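You operate a simulated robot arm through the tools that you are given. There is no shell and no other tool.

The job below is to be done with a simulated robot arm. You get a single attempt, and the scene is never put back.

## Task
Unlatch the sieve, sieve one scoop of pulp, drain the sieve trough and shut its blue lever.
Fine: latch stays up; pulp from the teal bucket; jog the sieve till only knots are left; the fine pulp stays on the trough's floor; scoop back.
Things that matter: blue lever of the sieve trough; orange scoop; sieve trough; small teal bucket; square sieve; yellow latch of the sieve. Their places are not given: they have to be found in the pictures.

Only the result counts: the job must be done as asked and must still hold three seconds after the hand-in. Knocking over, shifting, dropping, spilling or breaking anything else fails it.

## Robot
A 7-joint arm with a fingered hand, fixed in place. Base frame: the origin is on the floor under the middle of its stand, x ahead of it, y to its left, z up. Units: cm, degrees, N and s.
It reaches about 133.3 cm from its shoulder. Its first joint turns from -69.0 to 172.0 degrees. Payload 5 kg.
Tool frame: the origin (TCP) lies between the finger pads and is the grasp point; the fingertips stand 3.2 cm ahead of it; z points along the fingers, y is the line along which they close. The gripper opens to 16 cm; its body begins 8.9 cm behind the TCP. The gripper is a hand of 3 fingers: y runs from the thumb to the fingers, the wrist lies at [0, 0, -25.2] in the tool frame, and closing takes about 1.5 s.
Orientation is that of the tool frame in the base frame, as [roll, pitch, yaw] about the fixed x, y, z axes, in that order (R = Rz(yaw) Ry(pitch) Rx(roll)). With the fingers straight down and closing along the base's y, the tool's x points along the base's -x, its y along +y and its z along -z.

## Interface
- The arm moves only by the tool drive_tool. Its argument "commands" is a list of rows, each an object (a shift or turn left out is 0, a gripper value left out holds the last) with "travel": the shift along the base's x, y, z in cm, a list of three; "rot": the turn, a rotation vector about the base's x, y, z in degrees, a list of three. In form: [{"travel": [x, y, z], "rot": [wx, wy, wz]}, ...]. A call has 1 to 20 rows; each row shifts and turns the commanded pose from where the row before left it. "claw" is the closure in counts, from 0 (fully open) to 255 (shut), set as the call begins (left out, the last holds). Each row takes 0.2 s and may step no farther than 5 cm and 8.6 degrees from the row before; otherwise, or with a gripper value out of range, the whole call is refused. Where a pose cannot be reached the arm comes as near as it can. A force on the tool above 90 N (or 10 N above the force at the start of the call, whichever is more), or a blocked arm, ends the call early, and 0.2 s more pass. The fingers move at their own pace (about 10.8 cm/s each) and stop on an object; they squeeze with about 30 N. The grip force told is the motor's: it shows also when the fingers shut on nothing. Time passes only in rows, and 0.2 s behind the last, so rows that do not move let the fingers close. The reply holds the time, the measured pose of the TCP, the force on the tool along the base axes, the opening and the grip force, in the units named above and with some noise, with the torque about the TCP (base axes, N m) and any sound that the robot's microphone picked up, and new pictures: "pictures" is both (left out), scene, wrist or none.
- Cameras (640 x 400 px; columns grow to the right, rows downward): "scene" is fixed at [39.93, -64.84, 148.64]; the picture's right is [0.35, -0.94, 0.00], its down [-0.85, -0.32, -0.42] and it looks along [0.39, 0.15, -0.91] (base axes); focal length 266 px, centre (320, 200). "wrist" rides on the gripper at [6.5, -0.4, -11.6] in the tool frame; the picture's right is [0.06, 1.00, 0.00], its down [-0.87, 0.05, -0.49] and it looks along [-0.49, 0.03, 0.87] (tool axes); focal length 261 px, centre (320, 200).
- lift_body(by): slides the trunk up (or, below 0, down) by that many cm; the arm rides with it, the base frame stays. It gives what a move gives, with no picture.
- move_fingers(finger1, finger2, thumb_bend): sets how far each is bent, from 0 (flat) to 100 (curled in); at 30 the hand is open as for a grip, at 70 the pads meet at the TCP. One left out holds its place. A second passes; each finger stops where it meets its share of the squeeze, and holds until it gets a number again. A gripper value or a shape takes the hand back. It gives what a move gives, with no picture; readings hold the bend of each and the force on the fingers (four entries, about 0 where the hand has none), thumb and palm.
- set_grasp(shape): the hand has 3 fingers and takes this shape, open, in about a second: jaw (thumb against the fingers, like two jaws); tri (thumb and two fingers); tip (a fingertip pinch); poke (one finger out to press); point (the index stretched); flat (the hand flat); cup (the hand cupped); fist (a fist). The gripper value then closes the fingers along that shape, each until it touches; the sizes above hold for jaw. It gives what a move gives, with no picture.
- locate(camera, pixels): for up to 12 pixels [column, row] of the newest picture of that camera ("zoom" is the newest enlarged one), the place [x, y, z] in the base frame of the surface seen there, good to about 0.2 cm. No time passes.
- close_up(camera, box): a new picture of the part [left, top, right, bottom] of that camera's present view, enlarged. No time passes.
- sign_off(): hands the job in; it is judged then, once.

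Unless the task says otherwise, let go and move clear before handing in.

The tools are called after "Request:" as name(argument=value, ...) on one line, values as JSON. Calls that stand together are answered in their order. drive_tool: Moves the arm, as the interface text tells. Its arguments: {"type":"object","properties":{"commands":{"type":"array","items":{"type":"object","properties":{"travel":{"type":"array","items":{"type":"number"}},"rot":{"type":"array","items":{"type":"number"}}}}},"claw":{"type":"number"},"pictures":{"type":"string","enum":["both","scene","wrist","none"]}},"required":["commands"]} The other tools are called the same way: lift_body (by) moves the trunk up or down; set_grasp (shape) gives the hand a shape; move_fingers (finger1, finger2, thumb_bend) moves the fingers one by one; locate (camera, pixels) gives the place of the surface under pixels of a picture; close_up (camera, box) takes an enlarged picture of a part of a camera's view; sign_off () hands the job in.

At the start:

```text
time_s: 0.0
tool_pos: [63.89, -42.78, 114.46]
ee_rot: [-179.9, 0.0, 179.9]
ft_force: [-0.2, 0.3, -1.1]
ft_torque: [0.0, 0.01, -0.03]
gripper_width: 15.99
grasp_force: 0.0
shape: jaw
bend: [30.0, 30.0, 30.0]
finger forces: [0.0, 0.0, 0.0, 0.0, 0.0, 0.0]
trunk travel left (down, up): [-60.0, 34.0]
```

scene: 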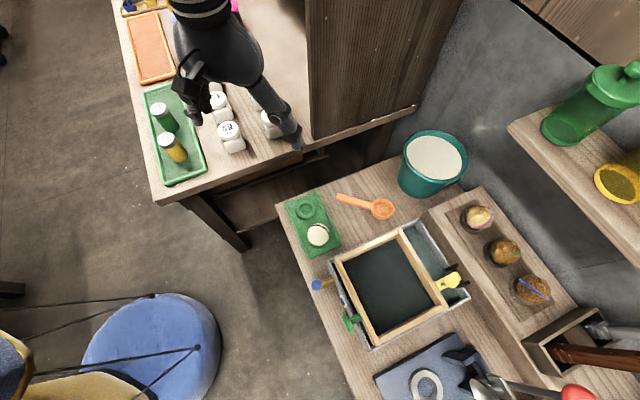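
wrist: 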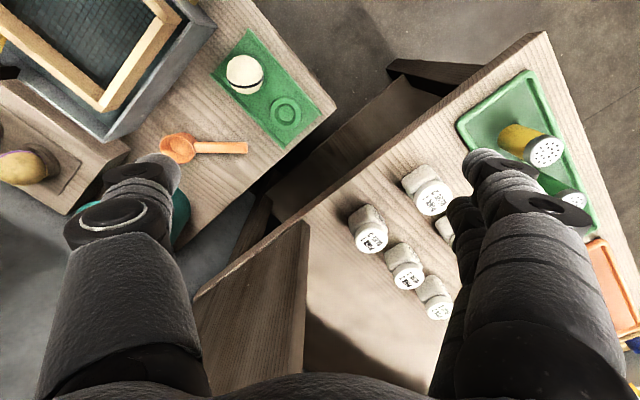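

The scene picture shows the sieve trough around (395,285), yellow latch near (450,281), blue lever near (320,284), orange scoop near (370,206), teal bucket near (432,163). I'll enlarge these to see details.

Request:
close_up(camera="scene", box=[300, 200, 480, 360])

Request:
locate(camera="scene", pixels=[[320, 284], [350, 321], [450, 281], [378, 209], [345, 199], [432, 158], [390, 285], [340, 260], [405, 232], [445, 302], [372, 340], [430, 205]])

```text
2.50 times, centred on (390, 280) of scene
```

zoom: 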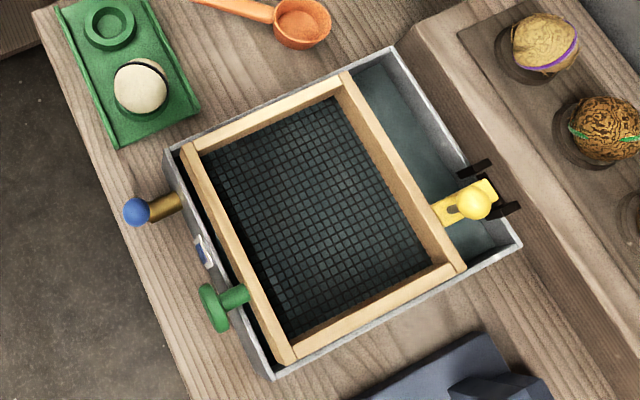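

```text
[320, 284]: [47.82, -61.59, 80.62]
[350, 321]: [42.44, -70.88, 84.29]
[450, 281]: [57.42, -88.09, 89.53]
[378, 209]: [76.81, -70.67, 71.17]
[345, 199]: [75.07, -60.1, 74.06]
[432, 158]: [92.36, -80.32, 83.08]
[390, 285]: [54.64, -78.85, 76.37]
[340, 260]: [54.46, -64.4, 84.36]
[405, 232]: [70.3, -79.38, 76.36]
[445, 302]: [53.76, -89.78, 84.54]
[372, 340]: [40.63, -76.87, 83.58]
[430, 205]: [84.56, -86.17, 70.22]
```

The zoom shows a wooden-framed sieve in a grey trough, a green T-handle at zoom (225,305), blue-tipped lever at (150,207), and yellow latch with a knob at (470,203). I'll look closer at each part.

Request:
close_up(camera="scene", box=[300, 260, 380, 340])

Request:
close_up(camera="scene", box=[410, 250, 490, 310])

Request:
close_up(camera="scene", box=[320, 120, 480, 230])

```text
5.00 times, centred on (340, 300) of scene
```

zoom: 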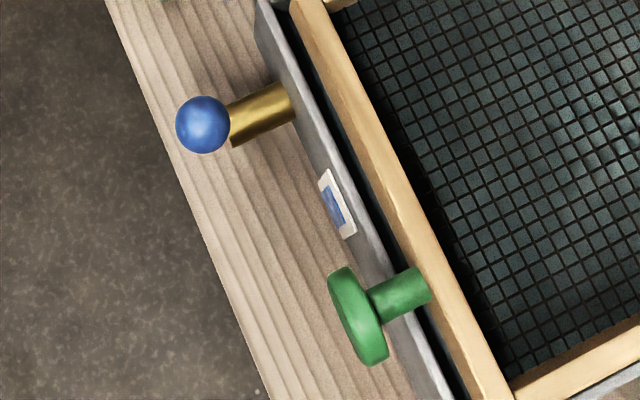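

```text
6.67 times, centred on (450, 280) of scene
```

zoom: 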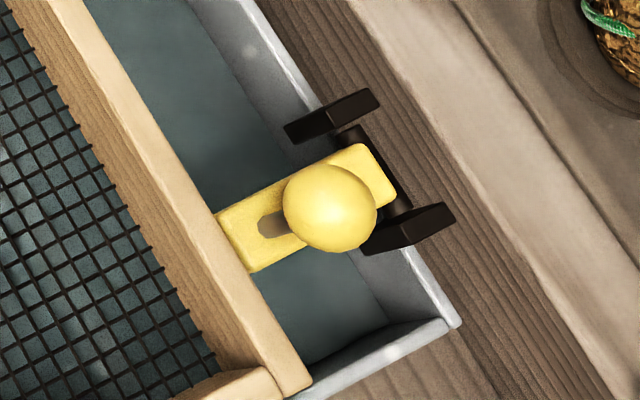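

```text
3.64 times, centred on (400, 175) of scene
```

zoom: 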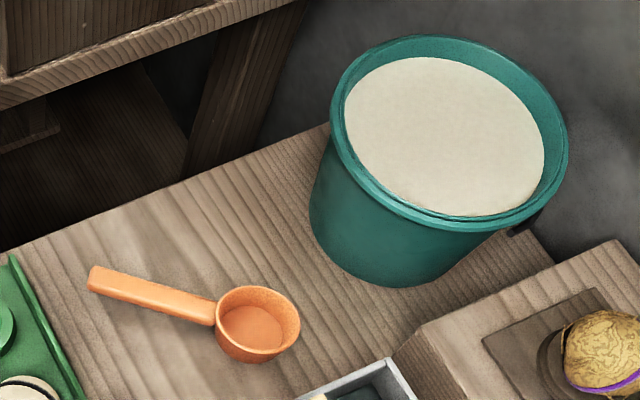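

The latch is a yellow bar hinged between black brackets at the trough's back wall with a round knob; the sieve bears a green T-handle at the front. I'll measure points on each.

Request:
close_up(camera="scene", box=[410, 250, 490, 310])

Request:
locate(camera="zoom", pixels=[[330, 205], [235, 245], [225, 225], [260, 258], [375, 175], [345, 105], [420, 230], [350, 140], [400, 205], [455, 322], [300, 380], [180, 140]])

Request:
close_up(camera="scene", box=[300, 260, 380, 340])

Request:
locate(camera="zoom", pixels=[[203, 122], [240, 118], [270, 105], [288, 95], [235, 135], [335, 300], [370, 340], [375, 310], [400, 290], [425, 285], [258, 30], [350, 180]])

```text
6.67 times, centred on (450, 280) of scene
```

zoom: 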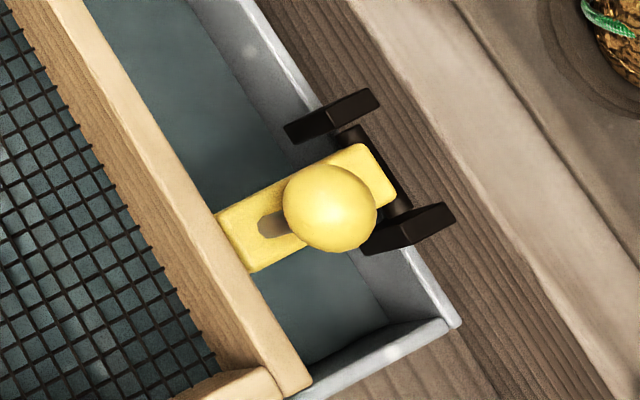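

```text
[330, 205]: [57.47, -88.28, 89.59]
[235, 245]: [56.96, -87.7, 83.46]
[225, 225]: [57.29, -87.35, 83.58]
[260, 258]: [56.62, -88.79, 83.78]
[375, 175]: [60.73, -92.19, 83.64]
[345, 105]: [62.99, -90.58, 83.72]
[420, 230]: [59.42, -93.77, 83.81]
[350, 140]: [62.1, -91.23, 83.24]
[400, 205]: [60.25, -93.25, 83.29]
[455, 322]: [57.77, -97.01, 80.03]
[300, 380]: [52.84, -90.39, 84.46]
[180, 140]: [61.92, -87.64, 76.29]
```

```text
5.00 times, centred on (340, 300) of scene
```

zoom: 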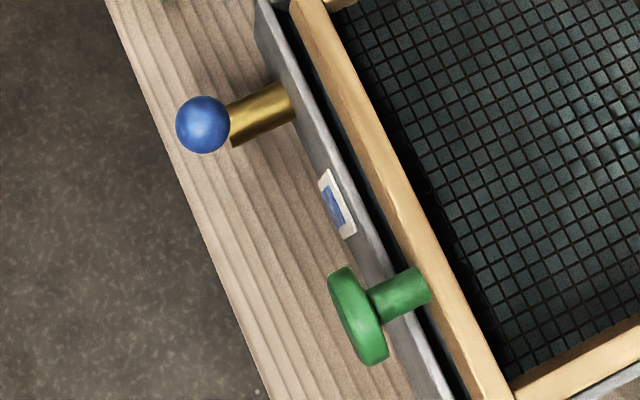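

```text
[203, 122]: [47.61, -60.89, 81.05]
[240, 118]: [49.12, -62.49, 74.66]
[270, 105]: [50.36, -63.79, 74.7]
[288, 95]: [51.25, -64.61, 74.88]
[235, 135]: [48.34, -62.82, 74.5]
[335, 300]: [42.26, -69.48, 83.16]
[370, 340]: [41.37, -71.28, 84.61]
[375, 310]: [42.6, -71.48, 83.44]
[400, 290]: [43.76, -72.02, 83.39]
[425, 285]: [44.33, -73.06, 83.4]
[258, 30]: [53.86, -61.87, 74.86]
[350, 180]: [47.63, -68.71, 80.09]
```

The blue ball is at about (47.6,-60.9) with top z 81, above a brass spout at z 74.7; the trough rim is near z 80. Next I'll measure the scoop, the bucket, trough corners and surrounding obstacles.

Request:
locate(camera="scene", pixels=[[329, 260], [419, 219], [469, 297], [371, 351], [417, 107], [315, 137], [455, 10], [510, 125], [565, 65], [640, 265], [430, 245], [425, 240]])

Request:
close_up(camera="scene", box=[320, 120, 480, 230])

Request:
locate(camera="zoom", pixels=[[93, 272], [93, 285], [150, 292], [205, 308], [222, 325], [258, 290], [300, 330], [250, 360], [250, 322], [180, 310], [120, 330], [215, 300]])

Request:
locate(camera="zoom", pixels=[[335, 125], [440, 38], [565, 160], [450, 225], [445, 140], [360, 110], [470, 210], [430, 60], [540, 160], [380, 280], [500, 240], [320, 225]])

```text
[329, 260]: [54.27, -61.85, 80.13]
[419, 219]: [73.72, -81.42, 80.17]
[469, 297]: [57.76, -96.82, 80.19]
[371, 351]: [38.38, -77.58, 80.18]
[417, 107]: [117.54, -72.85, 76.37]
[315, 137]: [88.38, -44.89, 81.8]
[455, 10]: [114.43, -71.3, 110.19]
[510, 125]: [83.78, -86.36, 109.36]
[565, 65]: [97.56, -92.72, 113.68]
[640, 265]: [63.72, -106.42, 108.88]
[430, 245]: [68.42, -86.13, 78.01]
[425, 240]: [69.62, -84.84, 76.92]
```

```text
3.64 times, centred on (400, 175) of scene
```

zoom: 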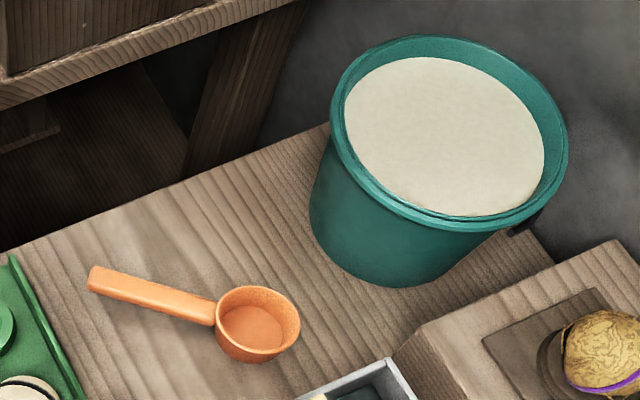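

```text
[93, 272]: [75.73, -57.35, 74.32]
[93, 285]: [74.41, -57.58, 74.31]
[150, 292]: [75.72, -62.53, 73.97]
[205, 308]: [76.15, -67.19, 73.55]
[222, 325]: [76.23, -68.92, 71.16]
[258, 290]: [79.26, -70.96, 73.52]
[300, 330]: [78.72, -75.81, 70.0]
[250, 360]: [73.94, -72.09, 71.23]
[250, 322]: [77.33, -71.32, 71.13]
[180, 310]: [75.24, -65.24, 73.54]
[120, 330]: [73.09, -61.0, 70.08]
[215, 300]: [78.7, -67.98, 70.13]
```

```text
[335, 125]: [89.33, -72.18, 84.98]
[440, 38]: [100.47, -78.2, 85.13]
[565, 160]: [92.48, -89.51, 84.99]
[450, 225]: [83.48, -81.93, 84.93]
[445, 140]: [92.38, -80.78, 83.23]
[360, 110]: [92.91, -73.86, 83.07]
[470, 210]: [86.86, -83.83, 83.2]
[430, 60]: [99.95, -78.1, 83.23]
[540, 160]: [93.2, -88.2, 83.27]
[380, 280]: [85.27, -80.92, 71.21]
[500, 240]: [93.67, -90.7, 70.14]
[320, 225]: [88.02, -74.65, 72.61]
```

The trough is turned 45°: its slide axis runs along (0.707,-0.707), rim z 80, sieve top 84.4; the table is z 70, bucket rim 85 and pulp 83.2. I'll turn the hand -45° and move it over the front of the trough for a wrist view of the levers.

Request:
drive_tool(commands=[{"travel": [-3.4, -2.4, -0.5], "rot": [0, 0, -6.43]}, {"travel": [-3.4, -2.4, -0.5], "rot": [0, 0, -6.43]}, {"travel": [-3.4, -2.4, -0.5], "rot": [0, 0, -6.43]}, {"travel": [-3.4, -2.4, -0.5], "rot": [0, 0, -6.43]}, {"travel": [-3.4, -2.4, -0.5], "rot": [0, 0, -6.43]}, {"travel": [-3.4, -2.4, -0.5], "rot": [0, 0, -6.43]}, {"travel": [-3.4, -2.4, -0.5], "rot": [0, 0, -6.42]}])

```text
time_s: 1.6
tool_pos: [40.12, -59.48, 110.92]
ee_rot: [180.0, 0.1, 134.9]
ft_force: [-0.8, -0.7, -0.2]
ft_torque: [0.03, -0.02, -0.03]
gripper_width: 15.97
grasp_force: 0.1
shape: jaw
bend: [30.0, 30.0, 30.0]
finger forces: [0.0, 0.0, 0.1, 0.0, 0.0, 0.0]
trunk travel left (down, up): [-60.0, 34.0]
```

scene: 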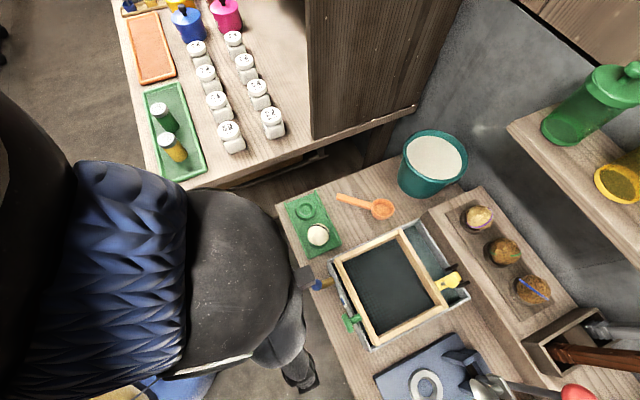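
wrist: 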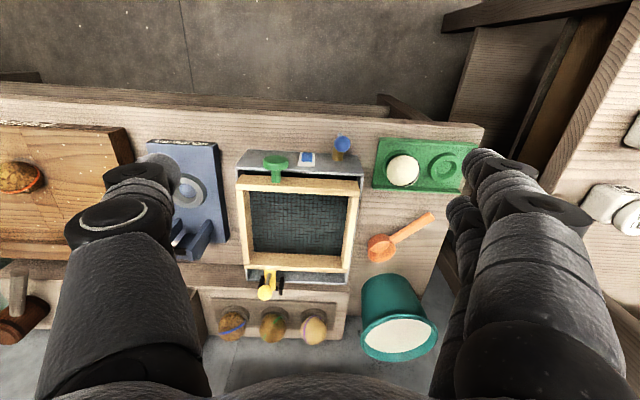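

The wrist view shows the trough front with the green handle (275,162), a label (307,158) and the blue lever (343,143). I'll enlarge it.

Request:
close_up(camera="wrist", box=[230, 120, 370, 210])

Request:
locate(camera="zoom", pixels=[[515, 105], [500, 165], [515, 130], [540, 160], [350, 170], [190, 180], [195, 260], [70, 165], [560, 230], [200, 215], [260, 185], [490, 190]])

Request:
close_up(camera="wrist", box=[220, 240, 340, 320])

Request:
close_up(camera="wrist", box=[340, 190, 460, 370])

```text
4.44 times, centred on (300, 165) of wrist
```

zoom: 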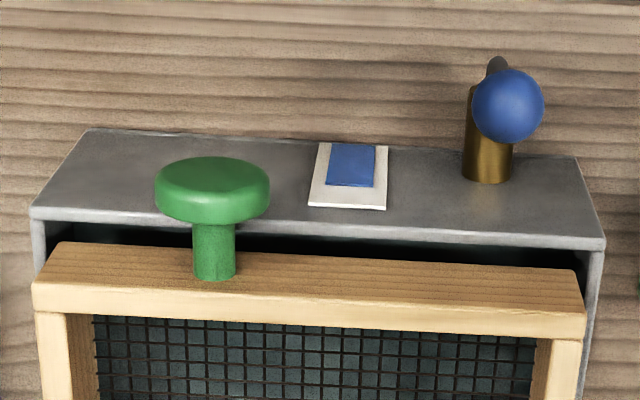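

```text
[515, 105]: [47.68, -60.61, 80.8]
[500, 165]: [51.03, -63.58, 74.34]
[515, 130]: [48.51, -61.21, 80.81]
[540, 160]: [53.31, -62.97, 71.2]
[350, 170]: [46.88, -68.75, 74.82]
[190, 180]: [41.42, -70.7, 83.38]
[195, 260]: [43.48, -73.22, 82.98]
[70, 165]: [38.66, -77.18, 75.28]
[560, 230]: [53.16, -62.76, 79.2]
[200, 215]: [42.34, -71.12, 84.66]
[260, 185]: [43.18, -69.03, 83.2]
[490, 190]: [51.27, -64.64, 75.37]
```

```text
5.00 times, centred on (280, 280) of wrist
```

zoom: 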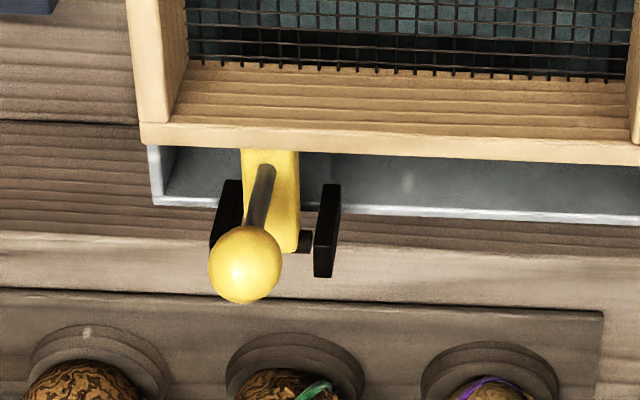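

```text
2.22 times, centred on (400, 280) of wrist
```

zoom: 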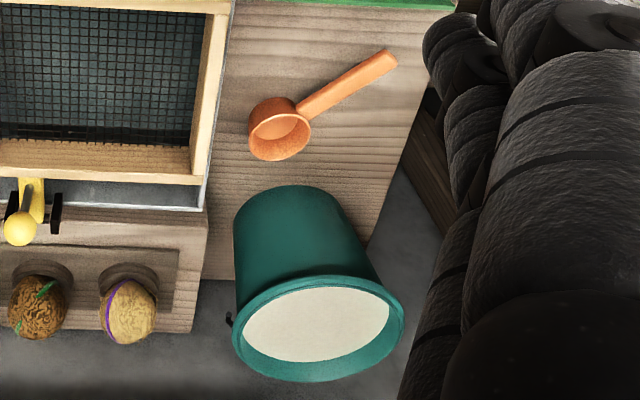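

The lever has a blue ball on a stem standing at the spout's outer end, and the latch knob (zoom (245,265)) stands on a stem near the sieve end of the bar, hinged at the black brackets. I'll go above the latch knob with the hand partly closed.

Request:
drive_tool(commands=[{"travel": [2.2, -3.65, -1.1]}, {"travel": [2.2, -3.65, -1.1]}, {"travel": [2.2, -3.65, -1.1]}, {"travel": [2.2, -3.65, -1.1]}, {"travel": [2.2, -3.65, -1.1]}, {"travel": [2.2, -3.65, -1.1]}, {"travel": [2.2, -3.65, -1.1]}, {"travel": [2.3, -3.75, -1.1]}], claw=150)

Request:
locate(camera="scene", pixels=[[532, 289], [502, 250], [477, 216], [490, 300], [540, 310], [575, 302], [560, 355]])

```text
time_s: 3.4
tool_pos: [57.82, -89.14, 101.81]
ee_rot: [179.9, -0.1, 134.9]
ft_force: [0.0, -0.6, -0.9]
ft_torque: [0.02, 0.03, 0.02]
gripper_width: 6.66
grasp_force: 0.1
shape: jaw
bend: [73.0, 73.0, 70.0]
finger forces: [0.1, 0.0, 0.0, 0.0, 0.1, 0.0]
trunk travel left (down, up): [-60.0, 34.0]
```

scene: 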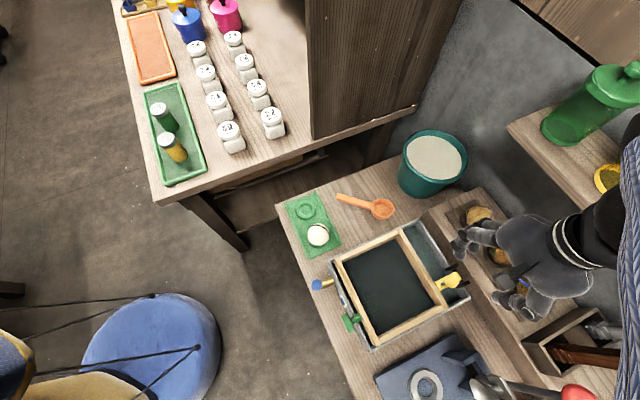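
wrist: 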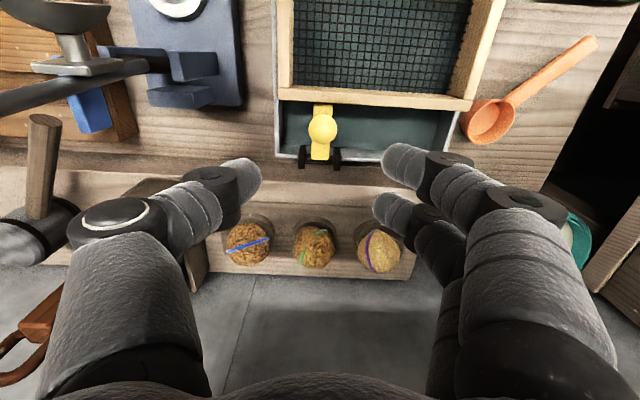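

```text
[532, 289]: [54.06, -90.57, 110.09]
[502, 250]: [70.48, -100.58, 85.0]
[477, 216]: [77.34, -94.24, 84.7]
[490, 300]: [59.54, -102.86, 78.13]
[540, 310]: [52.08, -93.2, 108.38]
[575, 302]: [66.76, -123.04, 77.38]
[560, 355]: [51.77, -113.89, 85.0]
```

The hand is above and behind the latch; the shelf edge (z≈109) is close to where an upright hand would end, so I'll lean the fingers 40° forward along the slide axis while backing the hand off. First check the knob position.

Request:
locate(camera="wrist", pixels=[[322, 128], [322, 118], [310, 128], [334, 128], [320, 108], [318, 155], [302, 158], [337, 158], [318, 158], [374, 102], [330, 98]])

Request:
drive_tool(commands=[{"travel": [-1.8, 1.8, 0], "rot": [-5.657, -5.657, 0]}, {"travel": [-1.8, 1.8, 0], "rot": [-5.657, -5.657, 0]}, {"travel": [-1.8, 1.8, 0], "rot": [-5.657, -5.657, 0]}, {"travel": [-1.8, 1.8, 0], "rot": [-5.657, -5.657, 0]}, {"travel": [-1.8, 1.8, 0], "rot": [-5.657, -5.657, 0]}])

```text
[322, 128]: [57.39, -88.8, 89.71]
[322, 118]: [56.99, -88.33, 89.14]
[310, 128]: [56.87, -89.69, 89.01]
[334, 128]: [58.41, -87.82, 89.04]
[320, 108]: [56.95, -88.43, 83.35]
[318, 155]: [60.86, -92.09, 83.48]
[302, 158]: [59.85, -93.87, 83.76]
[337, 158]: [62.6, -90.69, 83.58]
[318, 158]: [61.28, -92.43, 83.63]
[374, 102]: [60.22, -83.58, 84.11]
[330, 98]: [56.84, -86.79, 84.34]
```

```text
time_s: 4.6
tool_pos: [48.56, -79.78, 102.16]
ee_rot: [-179.9, 40.1, 135.0]
ft_force: [1.8, 0.5, 5.2]
ft_torque: [0.22, 0.33, -0.04]
gripper_width: 6.63
grasp_force: 0.2
shape: jaw
bend: [73.0, 73.0, 70.0]
finger forces: [0.1, 0.1, 0.0, 0.1, 0.1, 0.1]
trunk travel left (down, up): [-60.0, 34.0]
```

scene: 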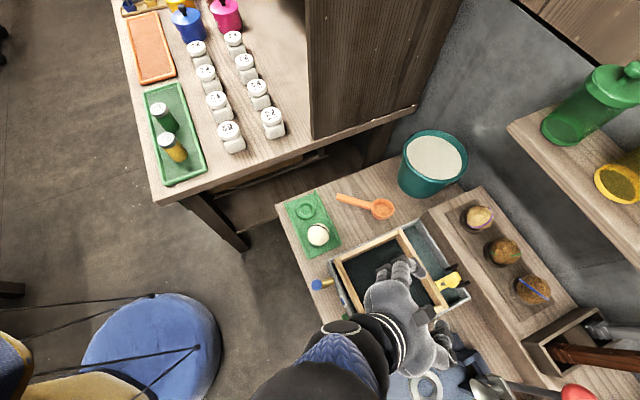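
wrist: 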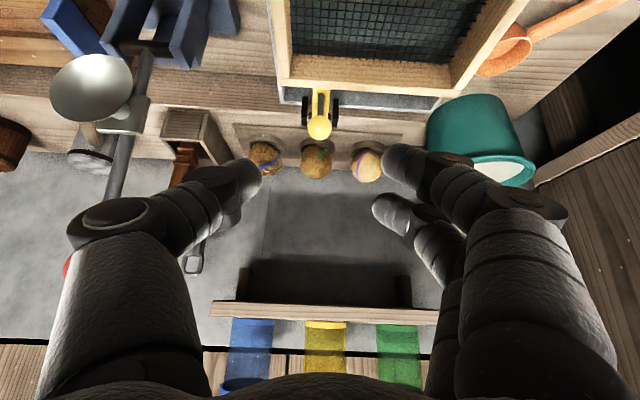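

The knob centre comes out near (57.8,-88.9,88.25), hinge rod near (61.3,-92.4,83.2); the hand is now leaning 40° and in line. I'll move in along the finger direction around the knob.

Request:
drive_tool(commands=[{"travel": [1.84, -1.824, -2.77]}, {"travel": [1.84, -1.824, -2.77]}, {"travel": [1.84, -1.824, -2.77]}, {"travel": [1.84, -1.824, -2.77]}, {"travel": [1.84, -1.824, -2.77]}])

```text
time_s: 5.8
tool_pos: [57.76, -89.24, 87.64]
ee_rot: [179.9, 39.9, 134.9]
ft_force: [0.1, -0.7, 0.0]
ft_torque: [0.02, 0.01, -0.02]
gripper_width: 6.65
grasp_force: 0.1
shape: jaw
bend: [73.0, 73.0, 70.0]
finger forces: [0.0, 0.1, 0.0, 0.0, 0.0, 0.0]
trunk travel left (down, up): [-60.0, 34.0]
```

scene: 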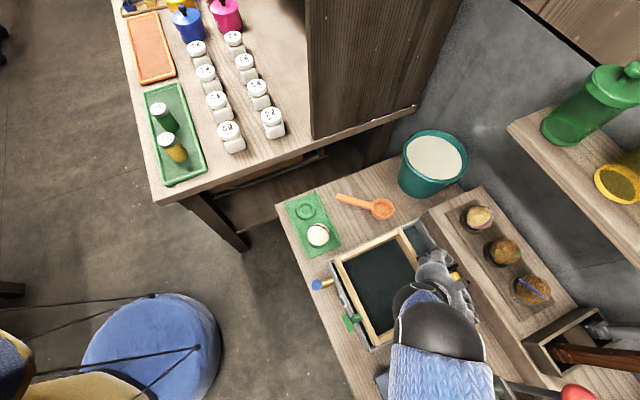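
wrist: 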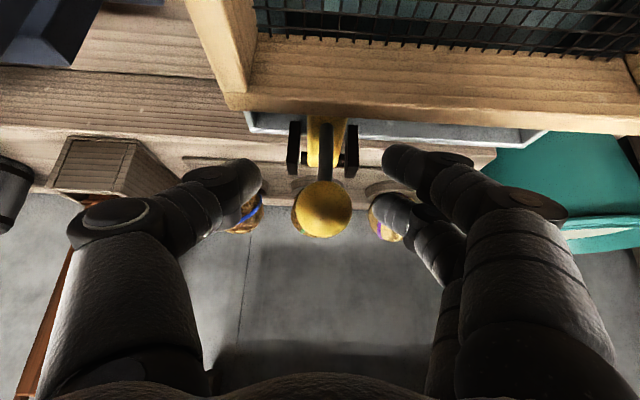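

The knob sits at (321,208), right at the grasp point between the fingers. I'll close on it.

Request:
drive_tool(commands=[{"travel": [0, 0, 0]}, {"travel": [0, 0, 0]}, {"travel": [0, 0, 0]}, {"travel": [0, 0, 0]}, {"travel": [0, 0, 0]}], claw=255, pictures="wrist")

```text
time_s: 7.0
tool_pos: [57.86, -89.27, 87.87]
ee_rot: [179.9, 39.9, 134.9]
ft_force: [3.5, -7.9, -4.9]
ft_torque: [0.23, -0.31, -0.02]
gripper_width: 0.0
grasp_force: 30.6
shape: jaw
bend: [70.0, 66.0, 72.0]
finger forces: [14.1, 0.3, 0.0, 0.1, 27.8, 0.1]
trunk travel left (down, up): [-60.0, 34.0]
```

wrist: 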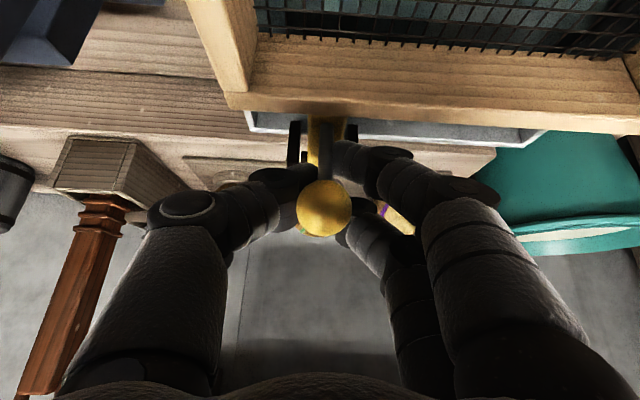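

The fingers have closed on the stem just under the knob (thumb 27.8 N, finger 14.1 N). I'll swing it up along the arc about the hinge, first about 40°.

Request:
drive_tool(commands=[{"travel": [0.31, -0.31, 0.36], "rot": [1.06, 1.06, 0]}, {"travel": [0.31, -0.31, 0.36], "rot": [1.06, 1.06, 0]}, {"travel": [0.35, -0.35, 0.28], "rot": [1.06, 1.06, 0]}, {"travel": [0.35, -0.35, 0.28], "rot": [1.06, 1.06, 0]}, {"travel": [0.38, -0.38, 0.19], "rot": [1.06, 1.06, 0]}, {"travel": [0.38, -0.38, 0.19], "rot": [1.06, 1.06, 0]}, {"travel": [0.4, -0.4, 0.09], "rot": [1.06, 1.06, 0]}, {"travel": [0.4, -0.4, 0.09], "rot": [1.06, 1.06, 0]}])

```text
time_s: 8.8
tool_pos: [60.83, -92.01, 89.67]
ee_rot: [179.9, 27.7, 134.9]
ft_force: [-11.4, -10.7, -32.3]
ft_torque: [0.25, 0.04, -0.15]
gripper_width: 0.0
grasp_force: 29.6
shape: jaw
bend: [72.0, 65.0, 72.0]
finger forces: [7.7, 14.7, 0.0, 0.1, 38.0, 0.0]
trunk travel left (down, up): [-60.0, 34.0]
```

scene: 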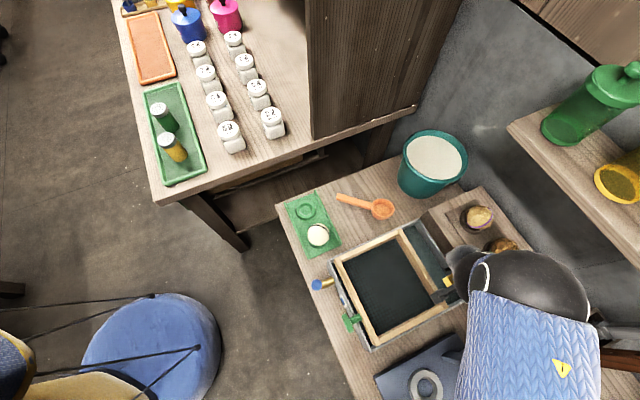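
wrist: 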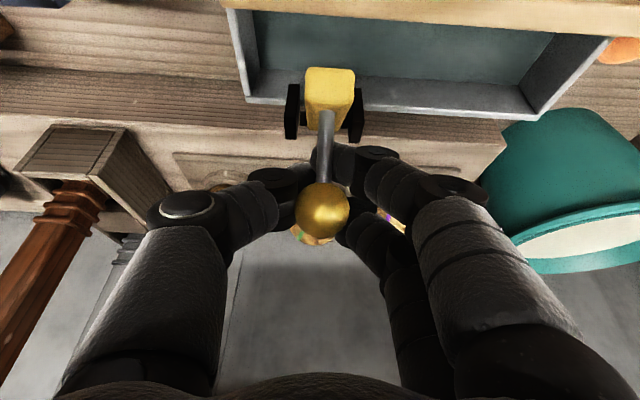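

The bar has swung up roughly 40° (yellow bar end at (330,85)), with 32 N downward pull because my arc is slightly too high. I'll continue the arc a bit lower, past vertical.

Request:
drive_tool(commands=[{"travel": [0.4, -0.4, -0.25]}, {"travel": [0.4, -0.4, -0.12]}, {"travel": [0.38, -0.38, -0.12]}, {"travel": [0.38, -0.38, -0.15]}, {"travel": [0.37, -0.37, -0.2]}, {"travel": [0.36, -0.36, -0.22]}])

```text
time_s: 10.2
tool_pos: [63.04, -94.3, 88.96]
ee_rot: [179.9, 28.0, 135.0]
ft_force: [-19.4, -9.8, -11.7]
ft_torque: [0.13, 0.06, -0.1]
gripper_width: 0.01
grasp_force: 29.8
shape: jaw
bend: [72.0, 66.0, 72.0]
finger forces: [0.0, 0.3, 0.0, 0.0, 34.9, 0.1]
trunk travel left (down, up): [-60.0, 34.0]
```

scene: 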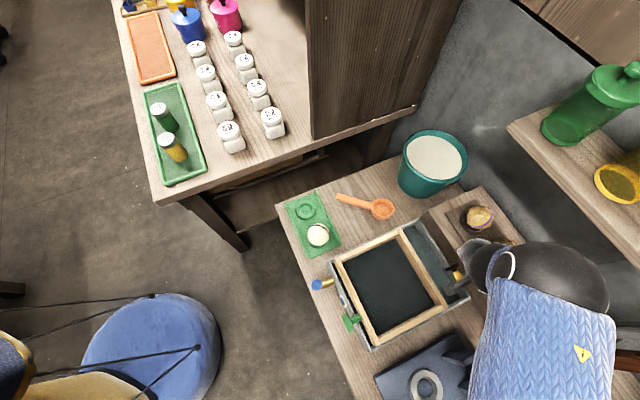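
wrist: 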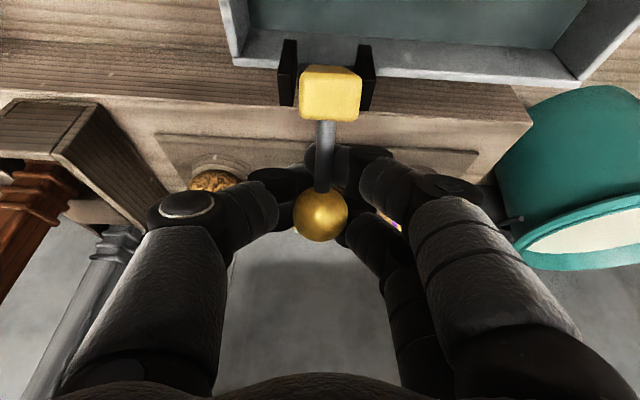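

The bar now stands near vertical with the stem pointing back. I'll go on a little farther to seat it past vertical, watching the force.

Request:
drive_tool(commands=[{"travel": [0.34, -0.34, -0.27]}, {"travel": [0.33, -0.33, -0.29]}, {"travel": [0.3, -0.3, -0.34]}, {"travel": [0.29, -0.29, -0.37]}], pictures="wrist")

```text
time_s: 11.2
tool_pos: [64.35, -95.52, 87.75]
ee_rot: [179.9, 28.1, 134.9]
ft_force: [-14.5, -11.5, -2.8]
ft_torque: [0.08, -0.01, -0.05]
gripper_width: 0.01
grasp_force: 29.9
shape: jaw
bend: [72.0, 66.0, 72.0]
finger forces: [0.1, 0.3, 0.1, 0.0, 10.3, 0.0]
trunk travel left (down, up): [-60.0, 34.0]
```

wrist: 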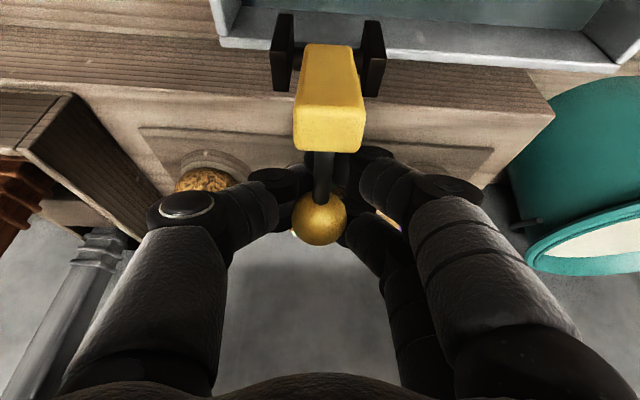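

The bar is about vertical and still free. I'll feel for its stop with two more small steps.

Request:
drive_tool(commands=[{"travel": [0.26, -0.26, -0.4]}, {"travel": [0.25, -0.25, -0.42]}], pictures="wrist")

```text
time_s: 11.8
tool_pos: [65.24, -95.72, 86.85]
ee_rot: [179.8, 28.0, 135.0]
ft_force: [-6.8, -4.6, -1.6]
ft_torque: [0.08, -0.12, 0.01]
gripper_width: 0.0
grasp_force: 30.1
shape: jaw
bend: [72.0, 66.0, 72.0]
finger forces: [0.0, 0.0, 0.1, 0.0, 7.6, 0.1]
trunk travel left (down, up): [-60.0, 34.0]
```

wrist: 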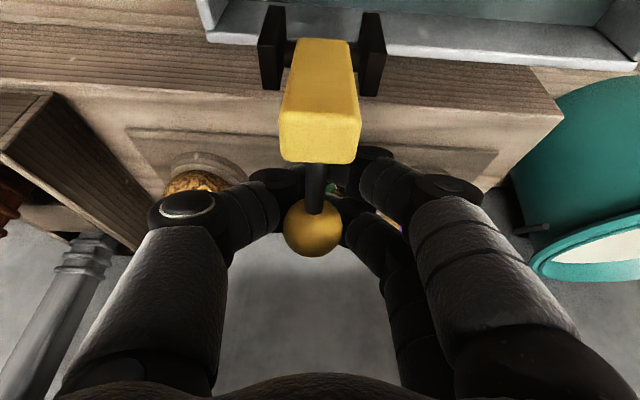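

The bar leans slightly past vertical and moves freely. I'll open the fingers partly and see whether it stays.

Request:
drive_tool(commands=[{"travel": [0, 0, 0]}, {"travel": [0, 0, 0]}, {"travel": [0, 0, 0]}, {"travel": [0, 0, 0]}], claw=160)

```text
time_s: 12.8
tool_pos: [64.96, -95.89, 87.01]
ee_rot: [-180.0, 27.9, 135.0]
ft_force: [0.0, 0.2, -0.6]
ft_torque: [0.0, 0.0, 0.01]
gripper_width: 5.93
grasp_force: 0.0
shape: jaw
bend: [73.0, 73.0, 70.0]
finger forces: [0.0, 0.0, 0.1, 0.0, 0.0, 0.1]
trunk travel left (down, up): [-60.0, 34.0]
```

scene: 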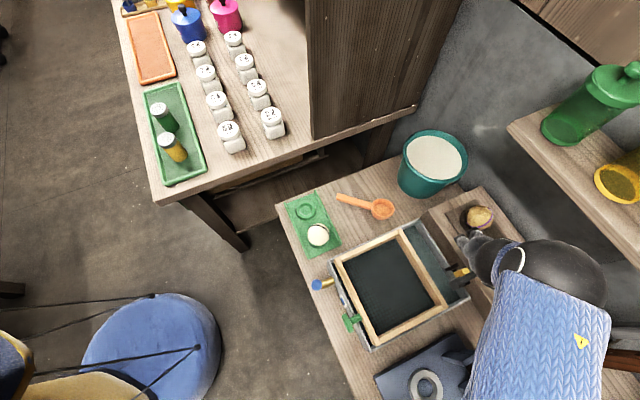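
wrist: 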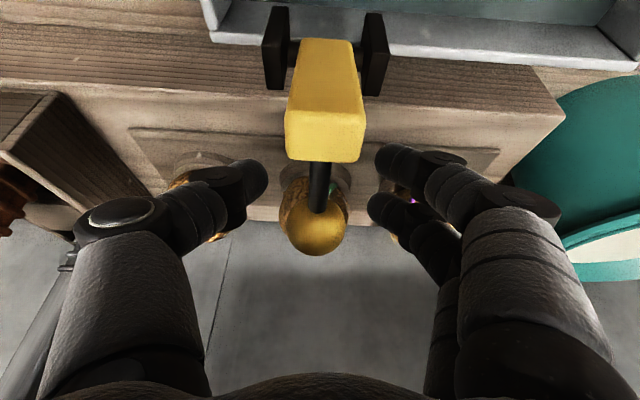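

The latch holds up on its own. I'll lift straight up off it and back away.

Request:
drive_tool(commands=[{"travel": [0, 0, 4]}, {"travel": [0, 0, 4.5]}, {"travel": [-1.5, 1.5, 4]}, {"travel": [-3, 3, 2]}, {"travel": [-3, 3, 1]}, {"travel": [-3, 3, 0]}])

```text
time_s: 14.2
tool_pos: [54.32, -85.58, 102.77]
ee_rot: [180.0, 28.1, 135.0]
ft_force: [-0.2, -0.4, 0.2]
ft_torque: [0.0, -0.01, 0.01]
gripper_width: 5.94
grasp_force: 0.1
shape: jaw
bend: [73.0, 73.0, 70.0]
finger forces: [0.0, 0.0, 0.0, 0.0, 0.0, 0.0]
trunk travel left (down, up): [-60.0, 34.0]
```

scene: 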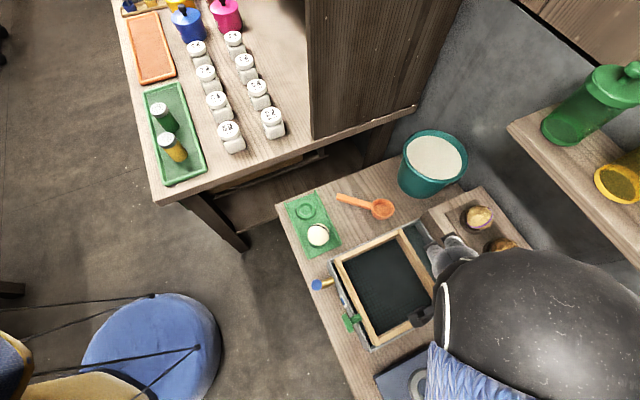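
wrist: 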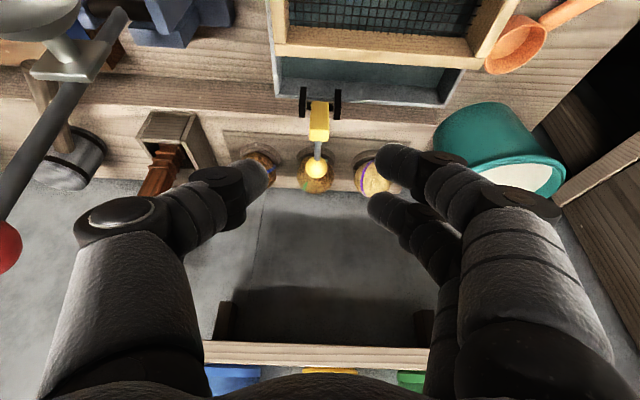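

The latch stays up (yellow bar at (320,120) in the wrist view). Now for the scoop: I'll measure it and the objects around its handle.

Request:
locate(camera="scene", pixels=[[318, 232], [305, 210], [290, 203], [325, 198], [340, 243], [230, 128], [272, 115], [190, 195], [230, 187], [330, 130], [280, 205], [376, 165]])

Request:
locate(camera="wrist", pixels=[[320, 168], [320, 120], [320, 140], [520, 45], [540, 25], [570, 20], [590, 5], [492, 45], [515, 65], [505, 68]])

```text
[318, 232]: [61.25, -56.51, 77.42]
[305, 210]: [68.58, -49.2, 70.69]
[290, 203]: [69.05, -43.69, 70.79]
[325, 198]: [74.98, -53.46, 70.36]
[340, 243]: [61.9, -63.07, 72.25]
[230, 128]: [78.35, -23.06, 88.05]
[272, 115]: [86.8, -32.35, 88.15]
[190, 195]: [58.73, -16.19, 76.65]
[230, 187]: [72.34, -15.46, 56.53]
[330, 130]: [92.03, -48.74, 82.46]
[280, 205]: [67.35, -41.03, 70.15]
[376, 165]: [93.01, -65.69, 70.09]
```

```text
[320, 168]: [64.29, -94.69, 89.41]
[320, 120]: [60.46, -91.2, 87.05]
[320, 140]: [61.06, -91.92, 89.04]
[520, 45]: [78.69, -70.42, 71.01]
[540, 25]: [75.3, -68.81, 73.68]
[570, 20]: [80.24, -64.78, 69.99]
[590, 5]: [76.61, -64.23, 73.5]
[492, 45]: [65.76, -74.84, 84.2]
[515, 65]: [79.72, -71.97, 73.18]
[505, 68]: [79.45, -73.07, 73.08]
```

The handle end is at about (75,-57.5), bowl near (77,-71); the green board with the ball lies just beside. I'll straighten the hand, turn it to line up with the scoop handle, and look from above.

Request:
drive_tool(commands=[{"travel": [2.08, 3.73, 0], "rot": [4.95, 4.95, 0]}, {"travel": [2.08, 3.73, 0], "rot": [4.95, 4.95, 0]}, {"travel": [2.08, 3.73, 0], "rot": [4.95, 4.95, 0]}, {"travel": [2.08, 3.73, 0], "rot": [4.95, 4.95, 0]}, {"travel": [2.08, 3.73, 0], "rot": [0, 0, -7.8]}, {"travel": [2.08, 3.73, 0], "rot": [0, 0, -7.8]}, {"travel": [2.08, 3.73, 0], "rot": [0, 0, -7.8]}, {"travel": [2.08, 3.73, 0], "rot": [0, 0, -7.8]}, {"travel": [2.08, 3.73, 0], "rot": [0, 0, -7.8]}])

```text
time_s: 16.2
tool_pos: [73.36, -51.72, 102.33]
ee_rot: [-179.8, 0.0, 95.8]
ft_force: [0.4, -0.2, -0.3]
ft_torque: [-0.03, 0.03, 0.0]
gripper_width: 5.93
grasp_force: 0.1
shape: jaw
bend: [73.0, 73.0, 70.0]
finger forces: [0.0, 0.0, 0.0, 0.0, 0.1, 0.0]
trunk travel left (down, up): [-60.0, 34.0]
```

scene: 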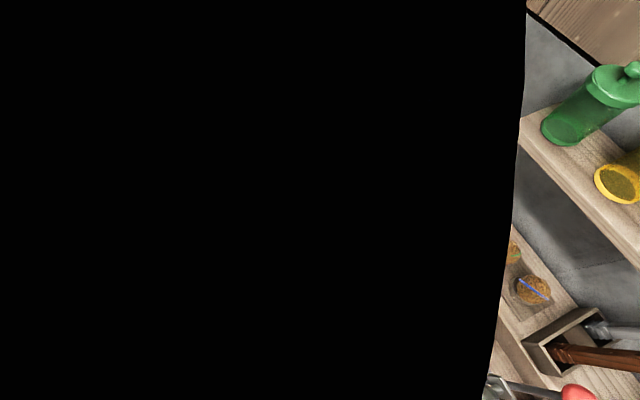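
wrist: 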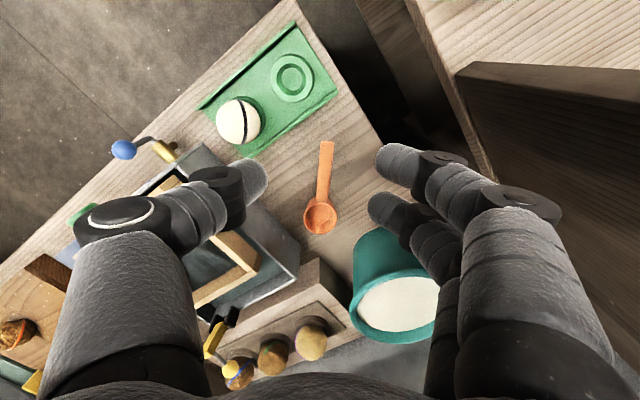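

The elbow now blocks the scene camera, but the wrist view shows the scoop at (322,190). I'll enlarge and measure it.

Request:
close_up(camera="wrist", box=[270, 125, 370, 245])

Request:
close_up(camera="wrist", box=[100, 120, 220, 220])

```text
3.33 times, centred on (320, 185) of wrist
```

zoom: 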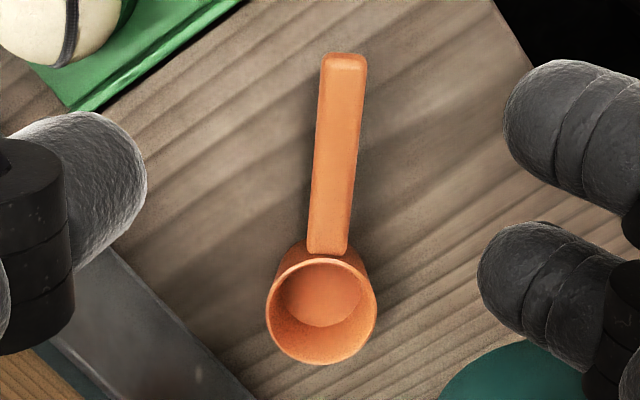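

```text
4.00 times, centred on (160, 170) of wrist
```

zoom: 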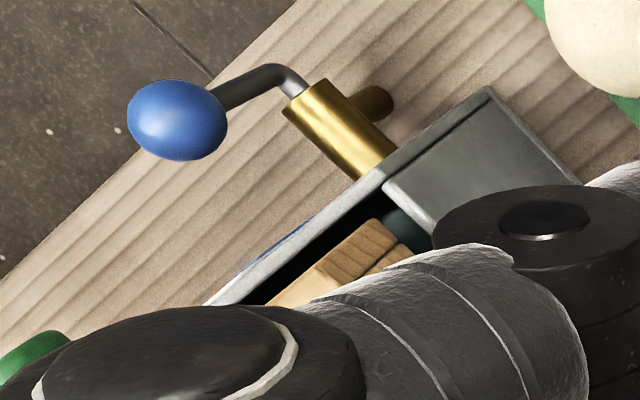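

The lever is clear now: a bent crank from the end of the brass valve body with the blue ball pointing up, turning about the valve's axis. Now measure the scoop in the enlarged view.

Request:
close_up(camera="wrist", box=[270, 125, 370, 245])

Request:
locate(camera="zoom", pixels=[[343, 65], [322, 70], [363, 70], [336, 150], [318, 150], [358, 150], [328, 240], [320, 300], [320, 360], [270, 305], [374, 300], [322, 262]])

```text
3.33 times, centred on (320, 185) of wrist
```

zoom: 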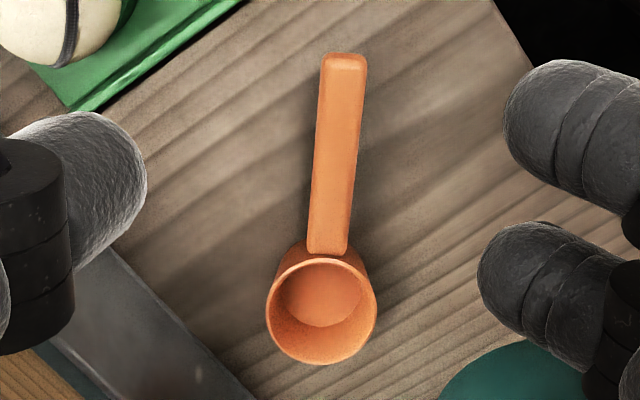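

```text
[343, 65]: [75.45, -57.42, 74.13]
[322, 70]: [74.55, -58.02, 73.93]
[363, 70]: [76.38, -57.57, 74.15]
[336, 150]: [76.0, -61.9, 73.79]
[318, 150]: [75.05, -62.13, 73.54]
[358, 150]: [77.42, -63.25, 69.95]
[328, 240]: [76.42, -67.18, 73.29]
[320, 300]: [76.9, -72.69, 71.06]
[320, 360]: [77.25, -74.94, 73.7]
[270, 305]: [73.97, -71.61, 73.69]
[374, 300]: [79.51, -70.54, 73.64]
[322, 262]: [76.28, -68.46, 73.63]
```

The handle runs from (75.45,-57.4) to (76.4,-67.2) at z≈73.8 and the bowl centre is (76.8,-71.7). Before grasping, I'll test with an empty hand whether the pouring pose (hand tipped back over the sieve) is reachable.

Request:
drive_tool(commands=[{"travel": [-2.9, -3.6, 1], "rot": [0, 0, 7.8]}, {"travel": [-2.9, -3.6, 1], "rot": [0, 0, 7.8]}, {"travel": [-2.9, -3.6, 1], "rot": [0, 0, 7.8]}, {"travel": [-2.9, -3.6, 1], "rot": [0, 0, 7.8]}, {"travel": [-2.9, -3.6, 1], "rot": [0, 0, 7.8]}, {"travel": [-2.9, -3.6, 0]}, {"travel": [-2.9, -3.6, 0]}, {"travel": [0, 0, 0], "rot": [5.8, 5.8, 0]}, {"travel": [0, 0, 0], "rot": [5.8, 5.8, 0]}, {"travel": [0, 0, 0], "rot": [5.8, 5.8, 0]}, {"travel": [0, 0, 0], "rot": [5.8, 5.8, 0]}, {"travel": [0, 0, 0], "rot": [5.8, 5.8, 0]}])

```text
time_s: 18.8
tool_pos: [54.13, -79.16, 105.77]
ee_rot: [179.4, -35.8, 134.7]
ft_force: [1.6, -1.1, -0.4]
ft_torque: [0.07, 0.19, 0.06]
gripper_width: 5.97
grasp_force: 0.1
shape: jaw
bend: [73.0, 73.0, 70.0]
finger forces: [0.1, 0.0, 0.1, 0.1, 0.0, 0.1]
out of reach, approached as far as the arm can: row 12
trunk travel left (down, up): [-60.0, 34.0]
```

scene: 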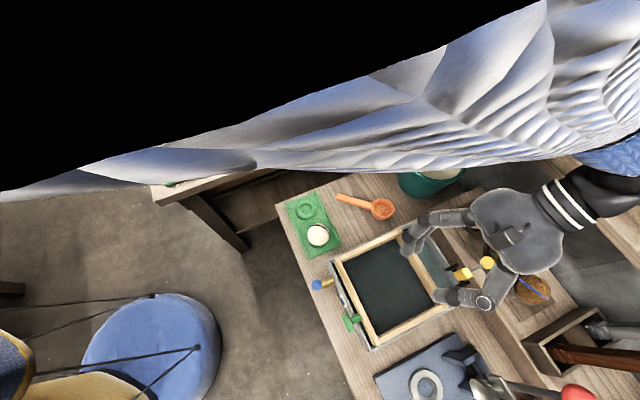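
wrist: 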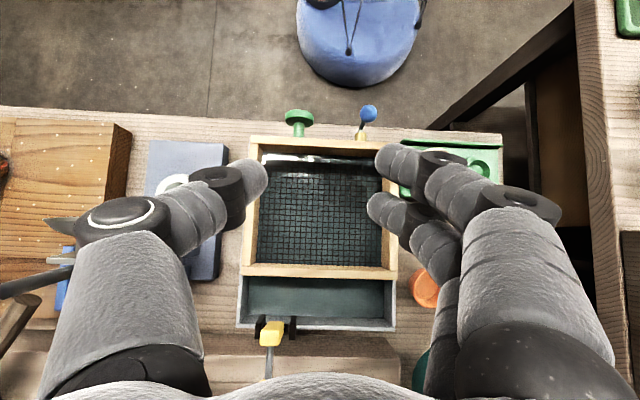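

The arm reached only 36° of backward tip in that direction. I'll test the alternative: with the hand turned so the scoop would point along the trough's width, tipping sideways.

Request:
drive_tool(commands=[{"travel": [0, 0, 0.5], "rot": [-5.1, -5.1, 0]}, {"travel": [0, 0, 0], "rot": [-5.1, -5.1, 0]}, {"travel": [0, 0, 0], "rot": [-5.1, -5.1, 0]}, {"travel": [0, 0, 0], "rot": [-5.1, -5.1, 0]}, {"travel": [0, 0, 0], "rot": [-5.0, -5.0, 0]}, {"travel": [0, 0, 0], "rot": [0, 0, 8.2]}, {"travel": [0, 0, 0], "rot": [0, 0, 8.2]}, {"travel": [0, 0, 0], "rot": [0, 0, 8.2]}, {"travel": [0, 0, 0], "rot": [0, 0, 8.2]}, {"travel": [0, 0, 0], "rot": [0, 0, 8.2]}, {"travel": [0, 0, 0], "rot": [0, 0, 8.2]}, {"travel": [0, 0, 0], "rot": [0, 0, 8.2]}, {"travel": [0, 0, 0], "rot": [0, 0, 8.2]}, {"travel": [0, 0, 0], "rot": [0, 0, 8.2]}, {"travel": [0, 0, 0], "rot": [0, 0, 8.2]}, {"travel": [0, 0, 0], "rot": [0, 0, 8.2]}])

```text
time_s: 22.2
tool_pos: [52.94, -76.97, 107.99]
ee_rot: [180.0, -5.1, -134.7]
ft_force: [0.2, 0.1, 0.4]
ft_torque: [-0.02, 0.0, -0.01]
gripper_width: 5.97
grasp_force: 0.0
shape: jaw
bend: [73.0, 73.0, 70.0]
finger forces: [0.0, 0.0, 0.1, 0.0, 0.0, 0.0]
trunk travel left (down, up): [-60.0, 34.0]
```

scene: 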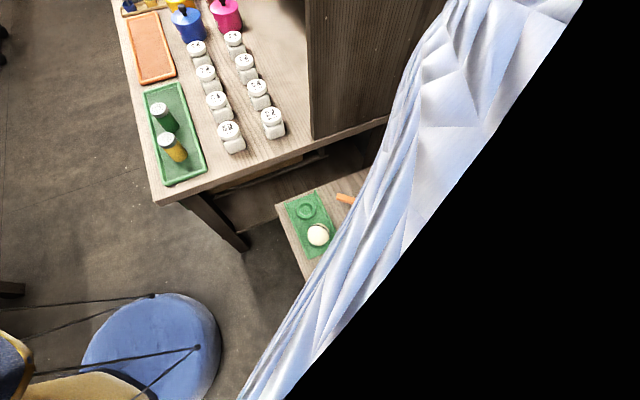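
wrist: 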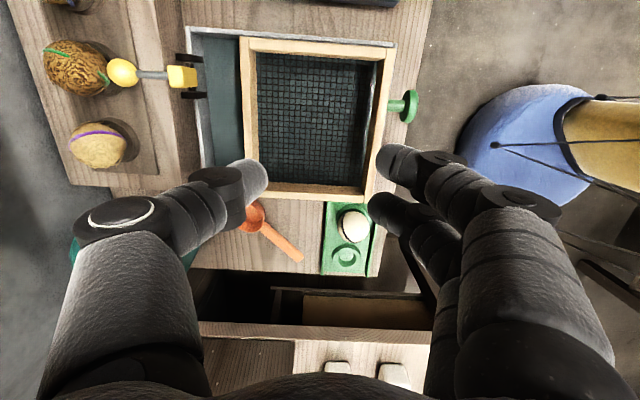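

The yaw turn worked. Now I'll tip the hand toward -b in steps and see how far it goes.

Request:
drive_tool(commands=[{"travel": [0, 0, 0], "rot": [-5.8, 5.8, 0]}, {"travel": [0, 0, 0], "rot": [-5.8, 5.8, 0]}, {"travel": [0, 0, 0], "rot": [-5.8, 5.8, 0]}, {"travel": [0, 0, 0], "rot": [-5.8, 5.8, 0]}, {"travel": [0, 0, 0], "rot": [-5.8, 5.8, 0]}, {"travel": [0, 0, 0], "rot": [-5.8, 5.8, 0]}, {"travel": [0, 0, 0], "rot": [-5.8, 5.8, 0]}])

```text
time_s: 23.8
tool_pos: [48.27, -82.59, 102.1]
ee_rot: [-179.9, -61.5, -134.5]
ft_force: [1.1, 0.6, 0.1]
ft_torque: [0.0, 0.01, -0.04]
gripper_width: 5.96
grasp_force: 0.0
shape: jaw
bend: [73.0, 73.0, 70.0]
finger forces: [0.1, 0.0, 0.0, 0.1, 0.0, 0.0]
out of reach, approached as far as the arm can: row 6, 7
trunk travel left (down, up): [-60.0, 34.0]
```

scene: 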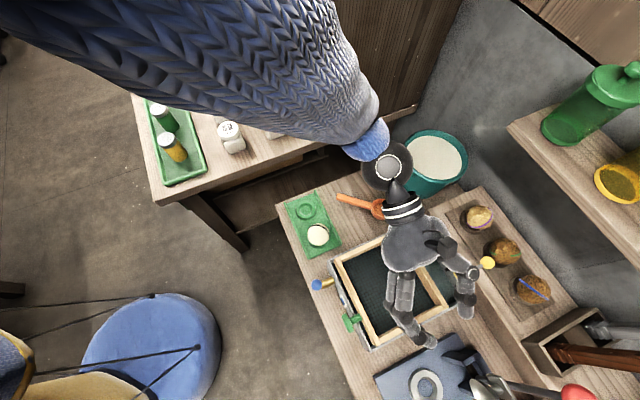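
wrist: 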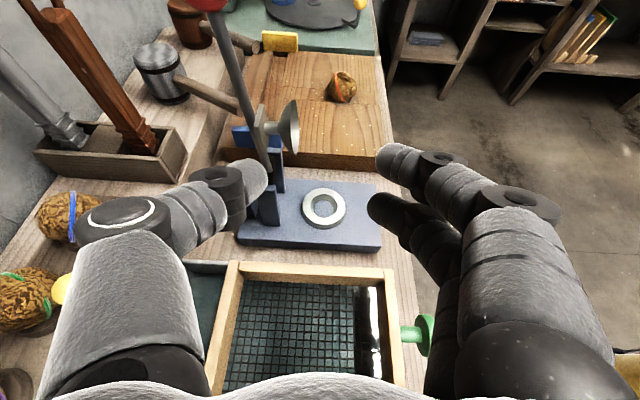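

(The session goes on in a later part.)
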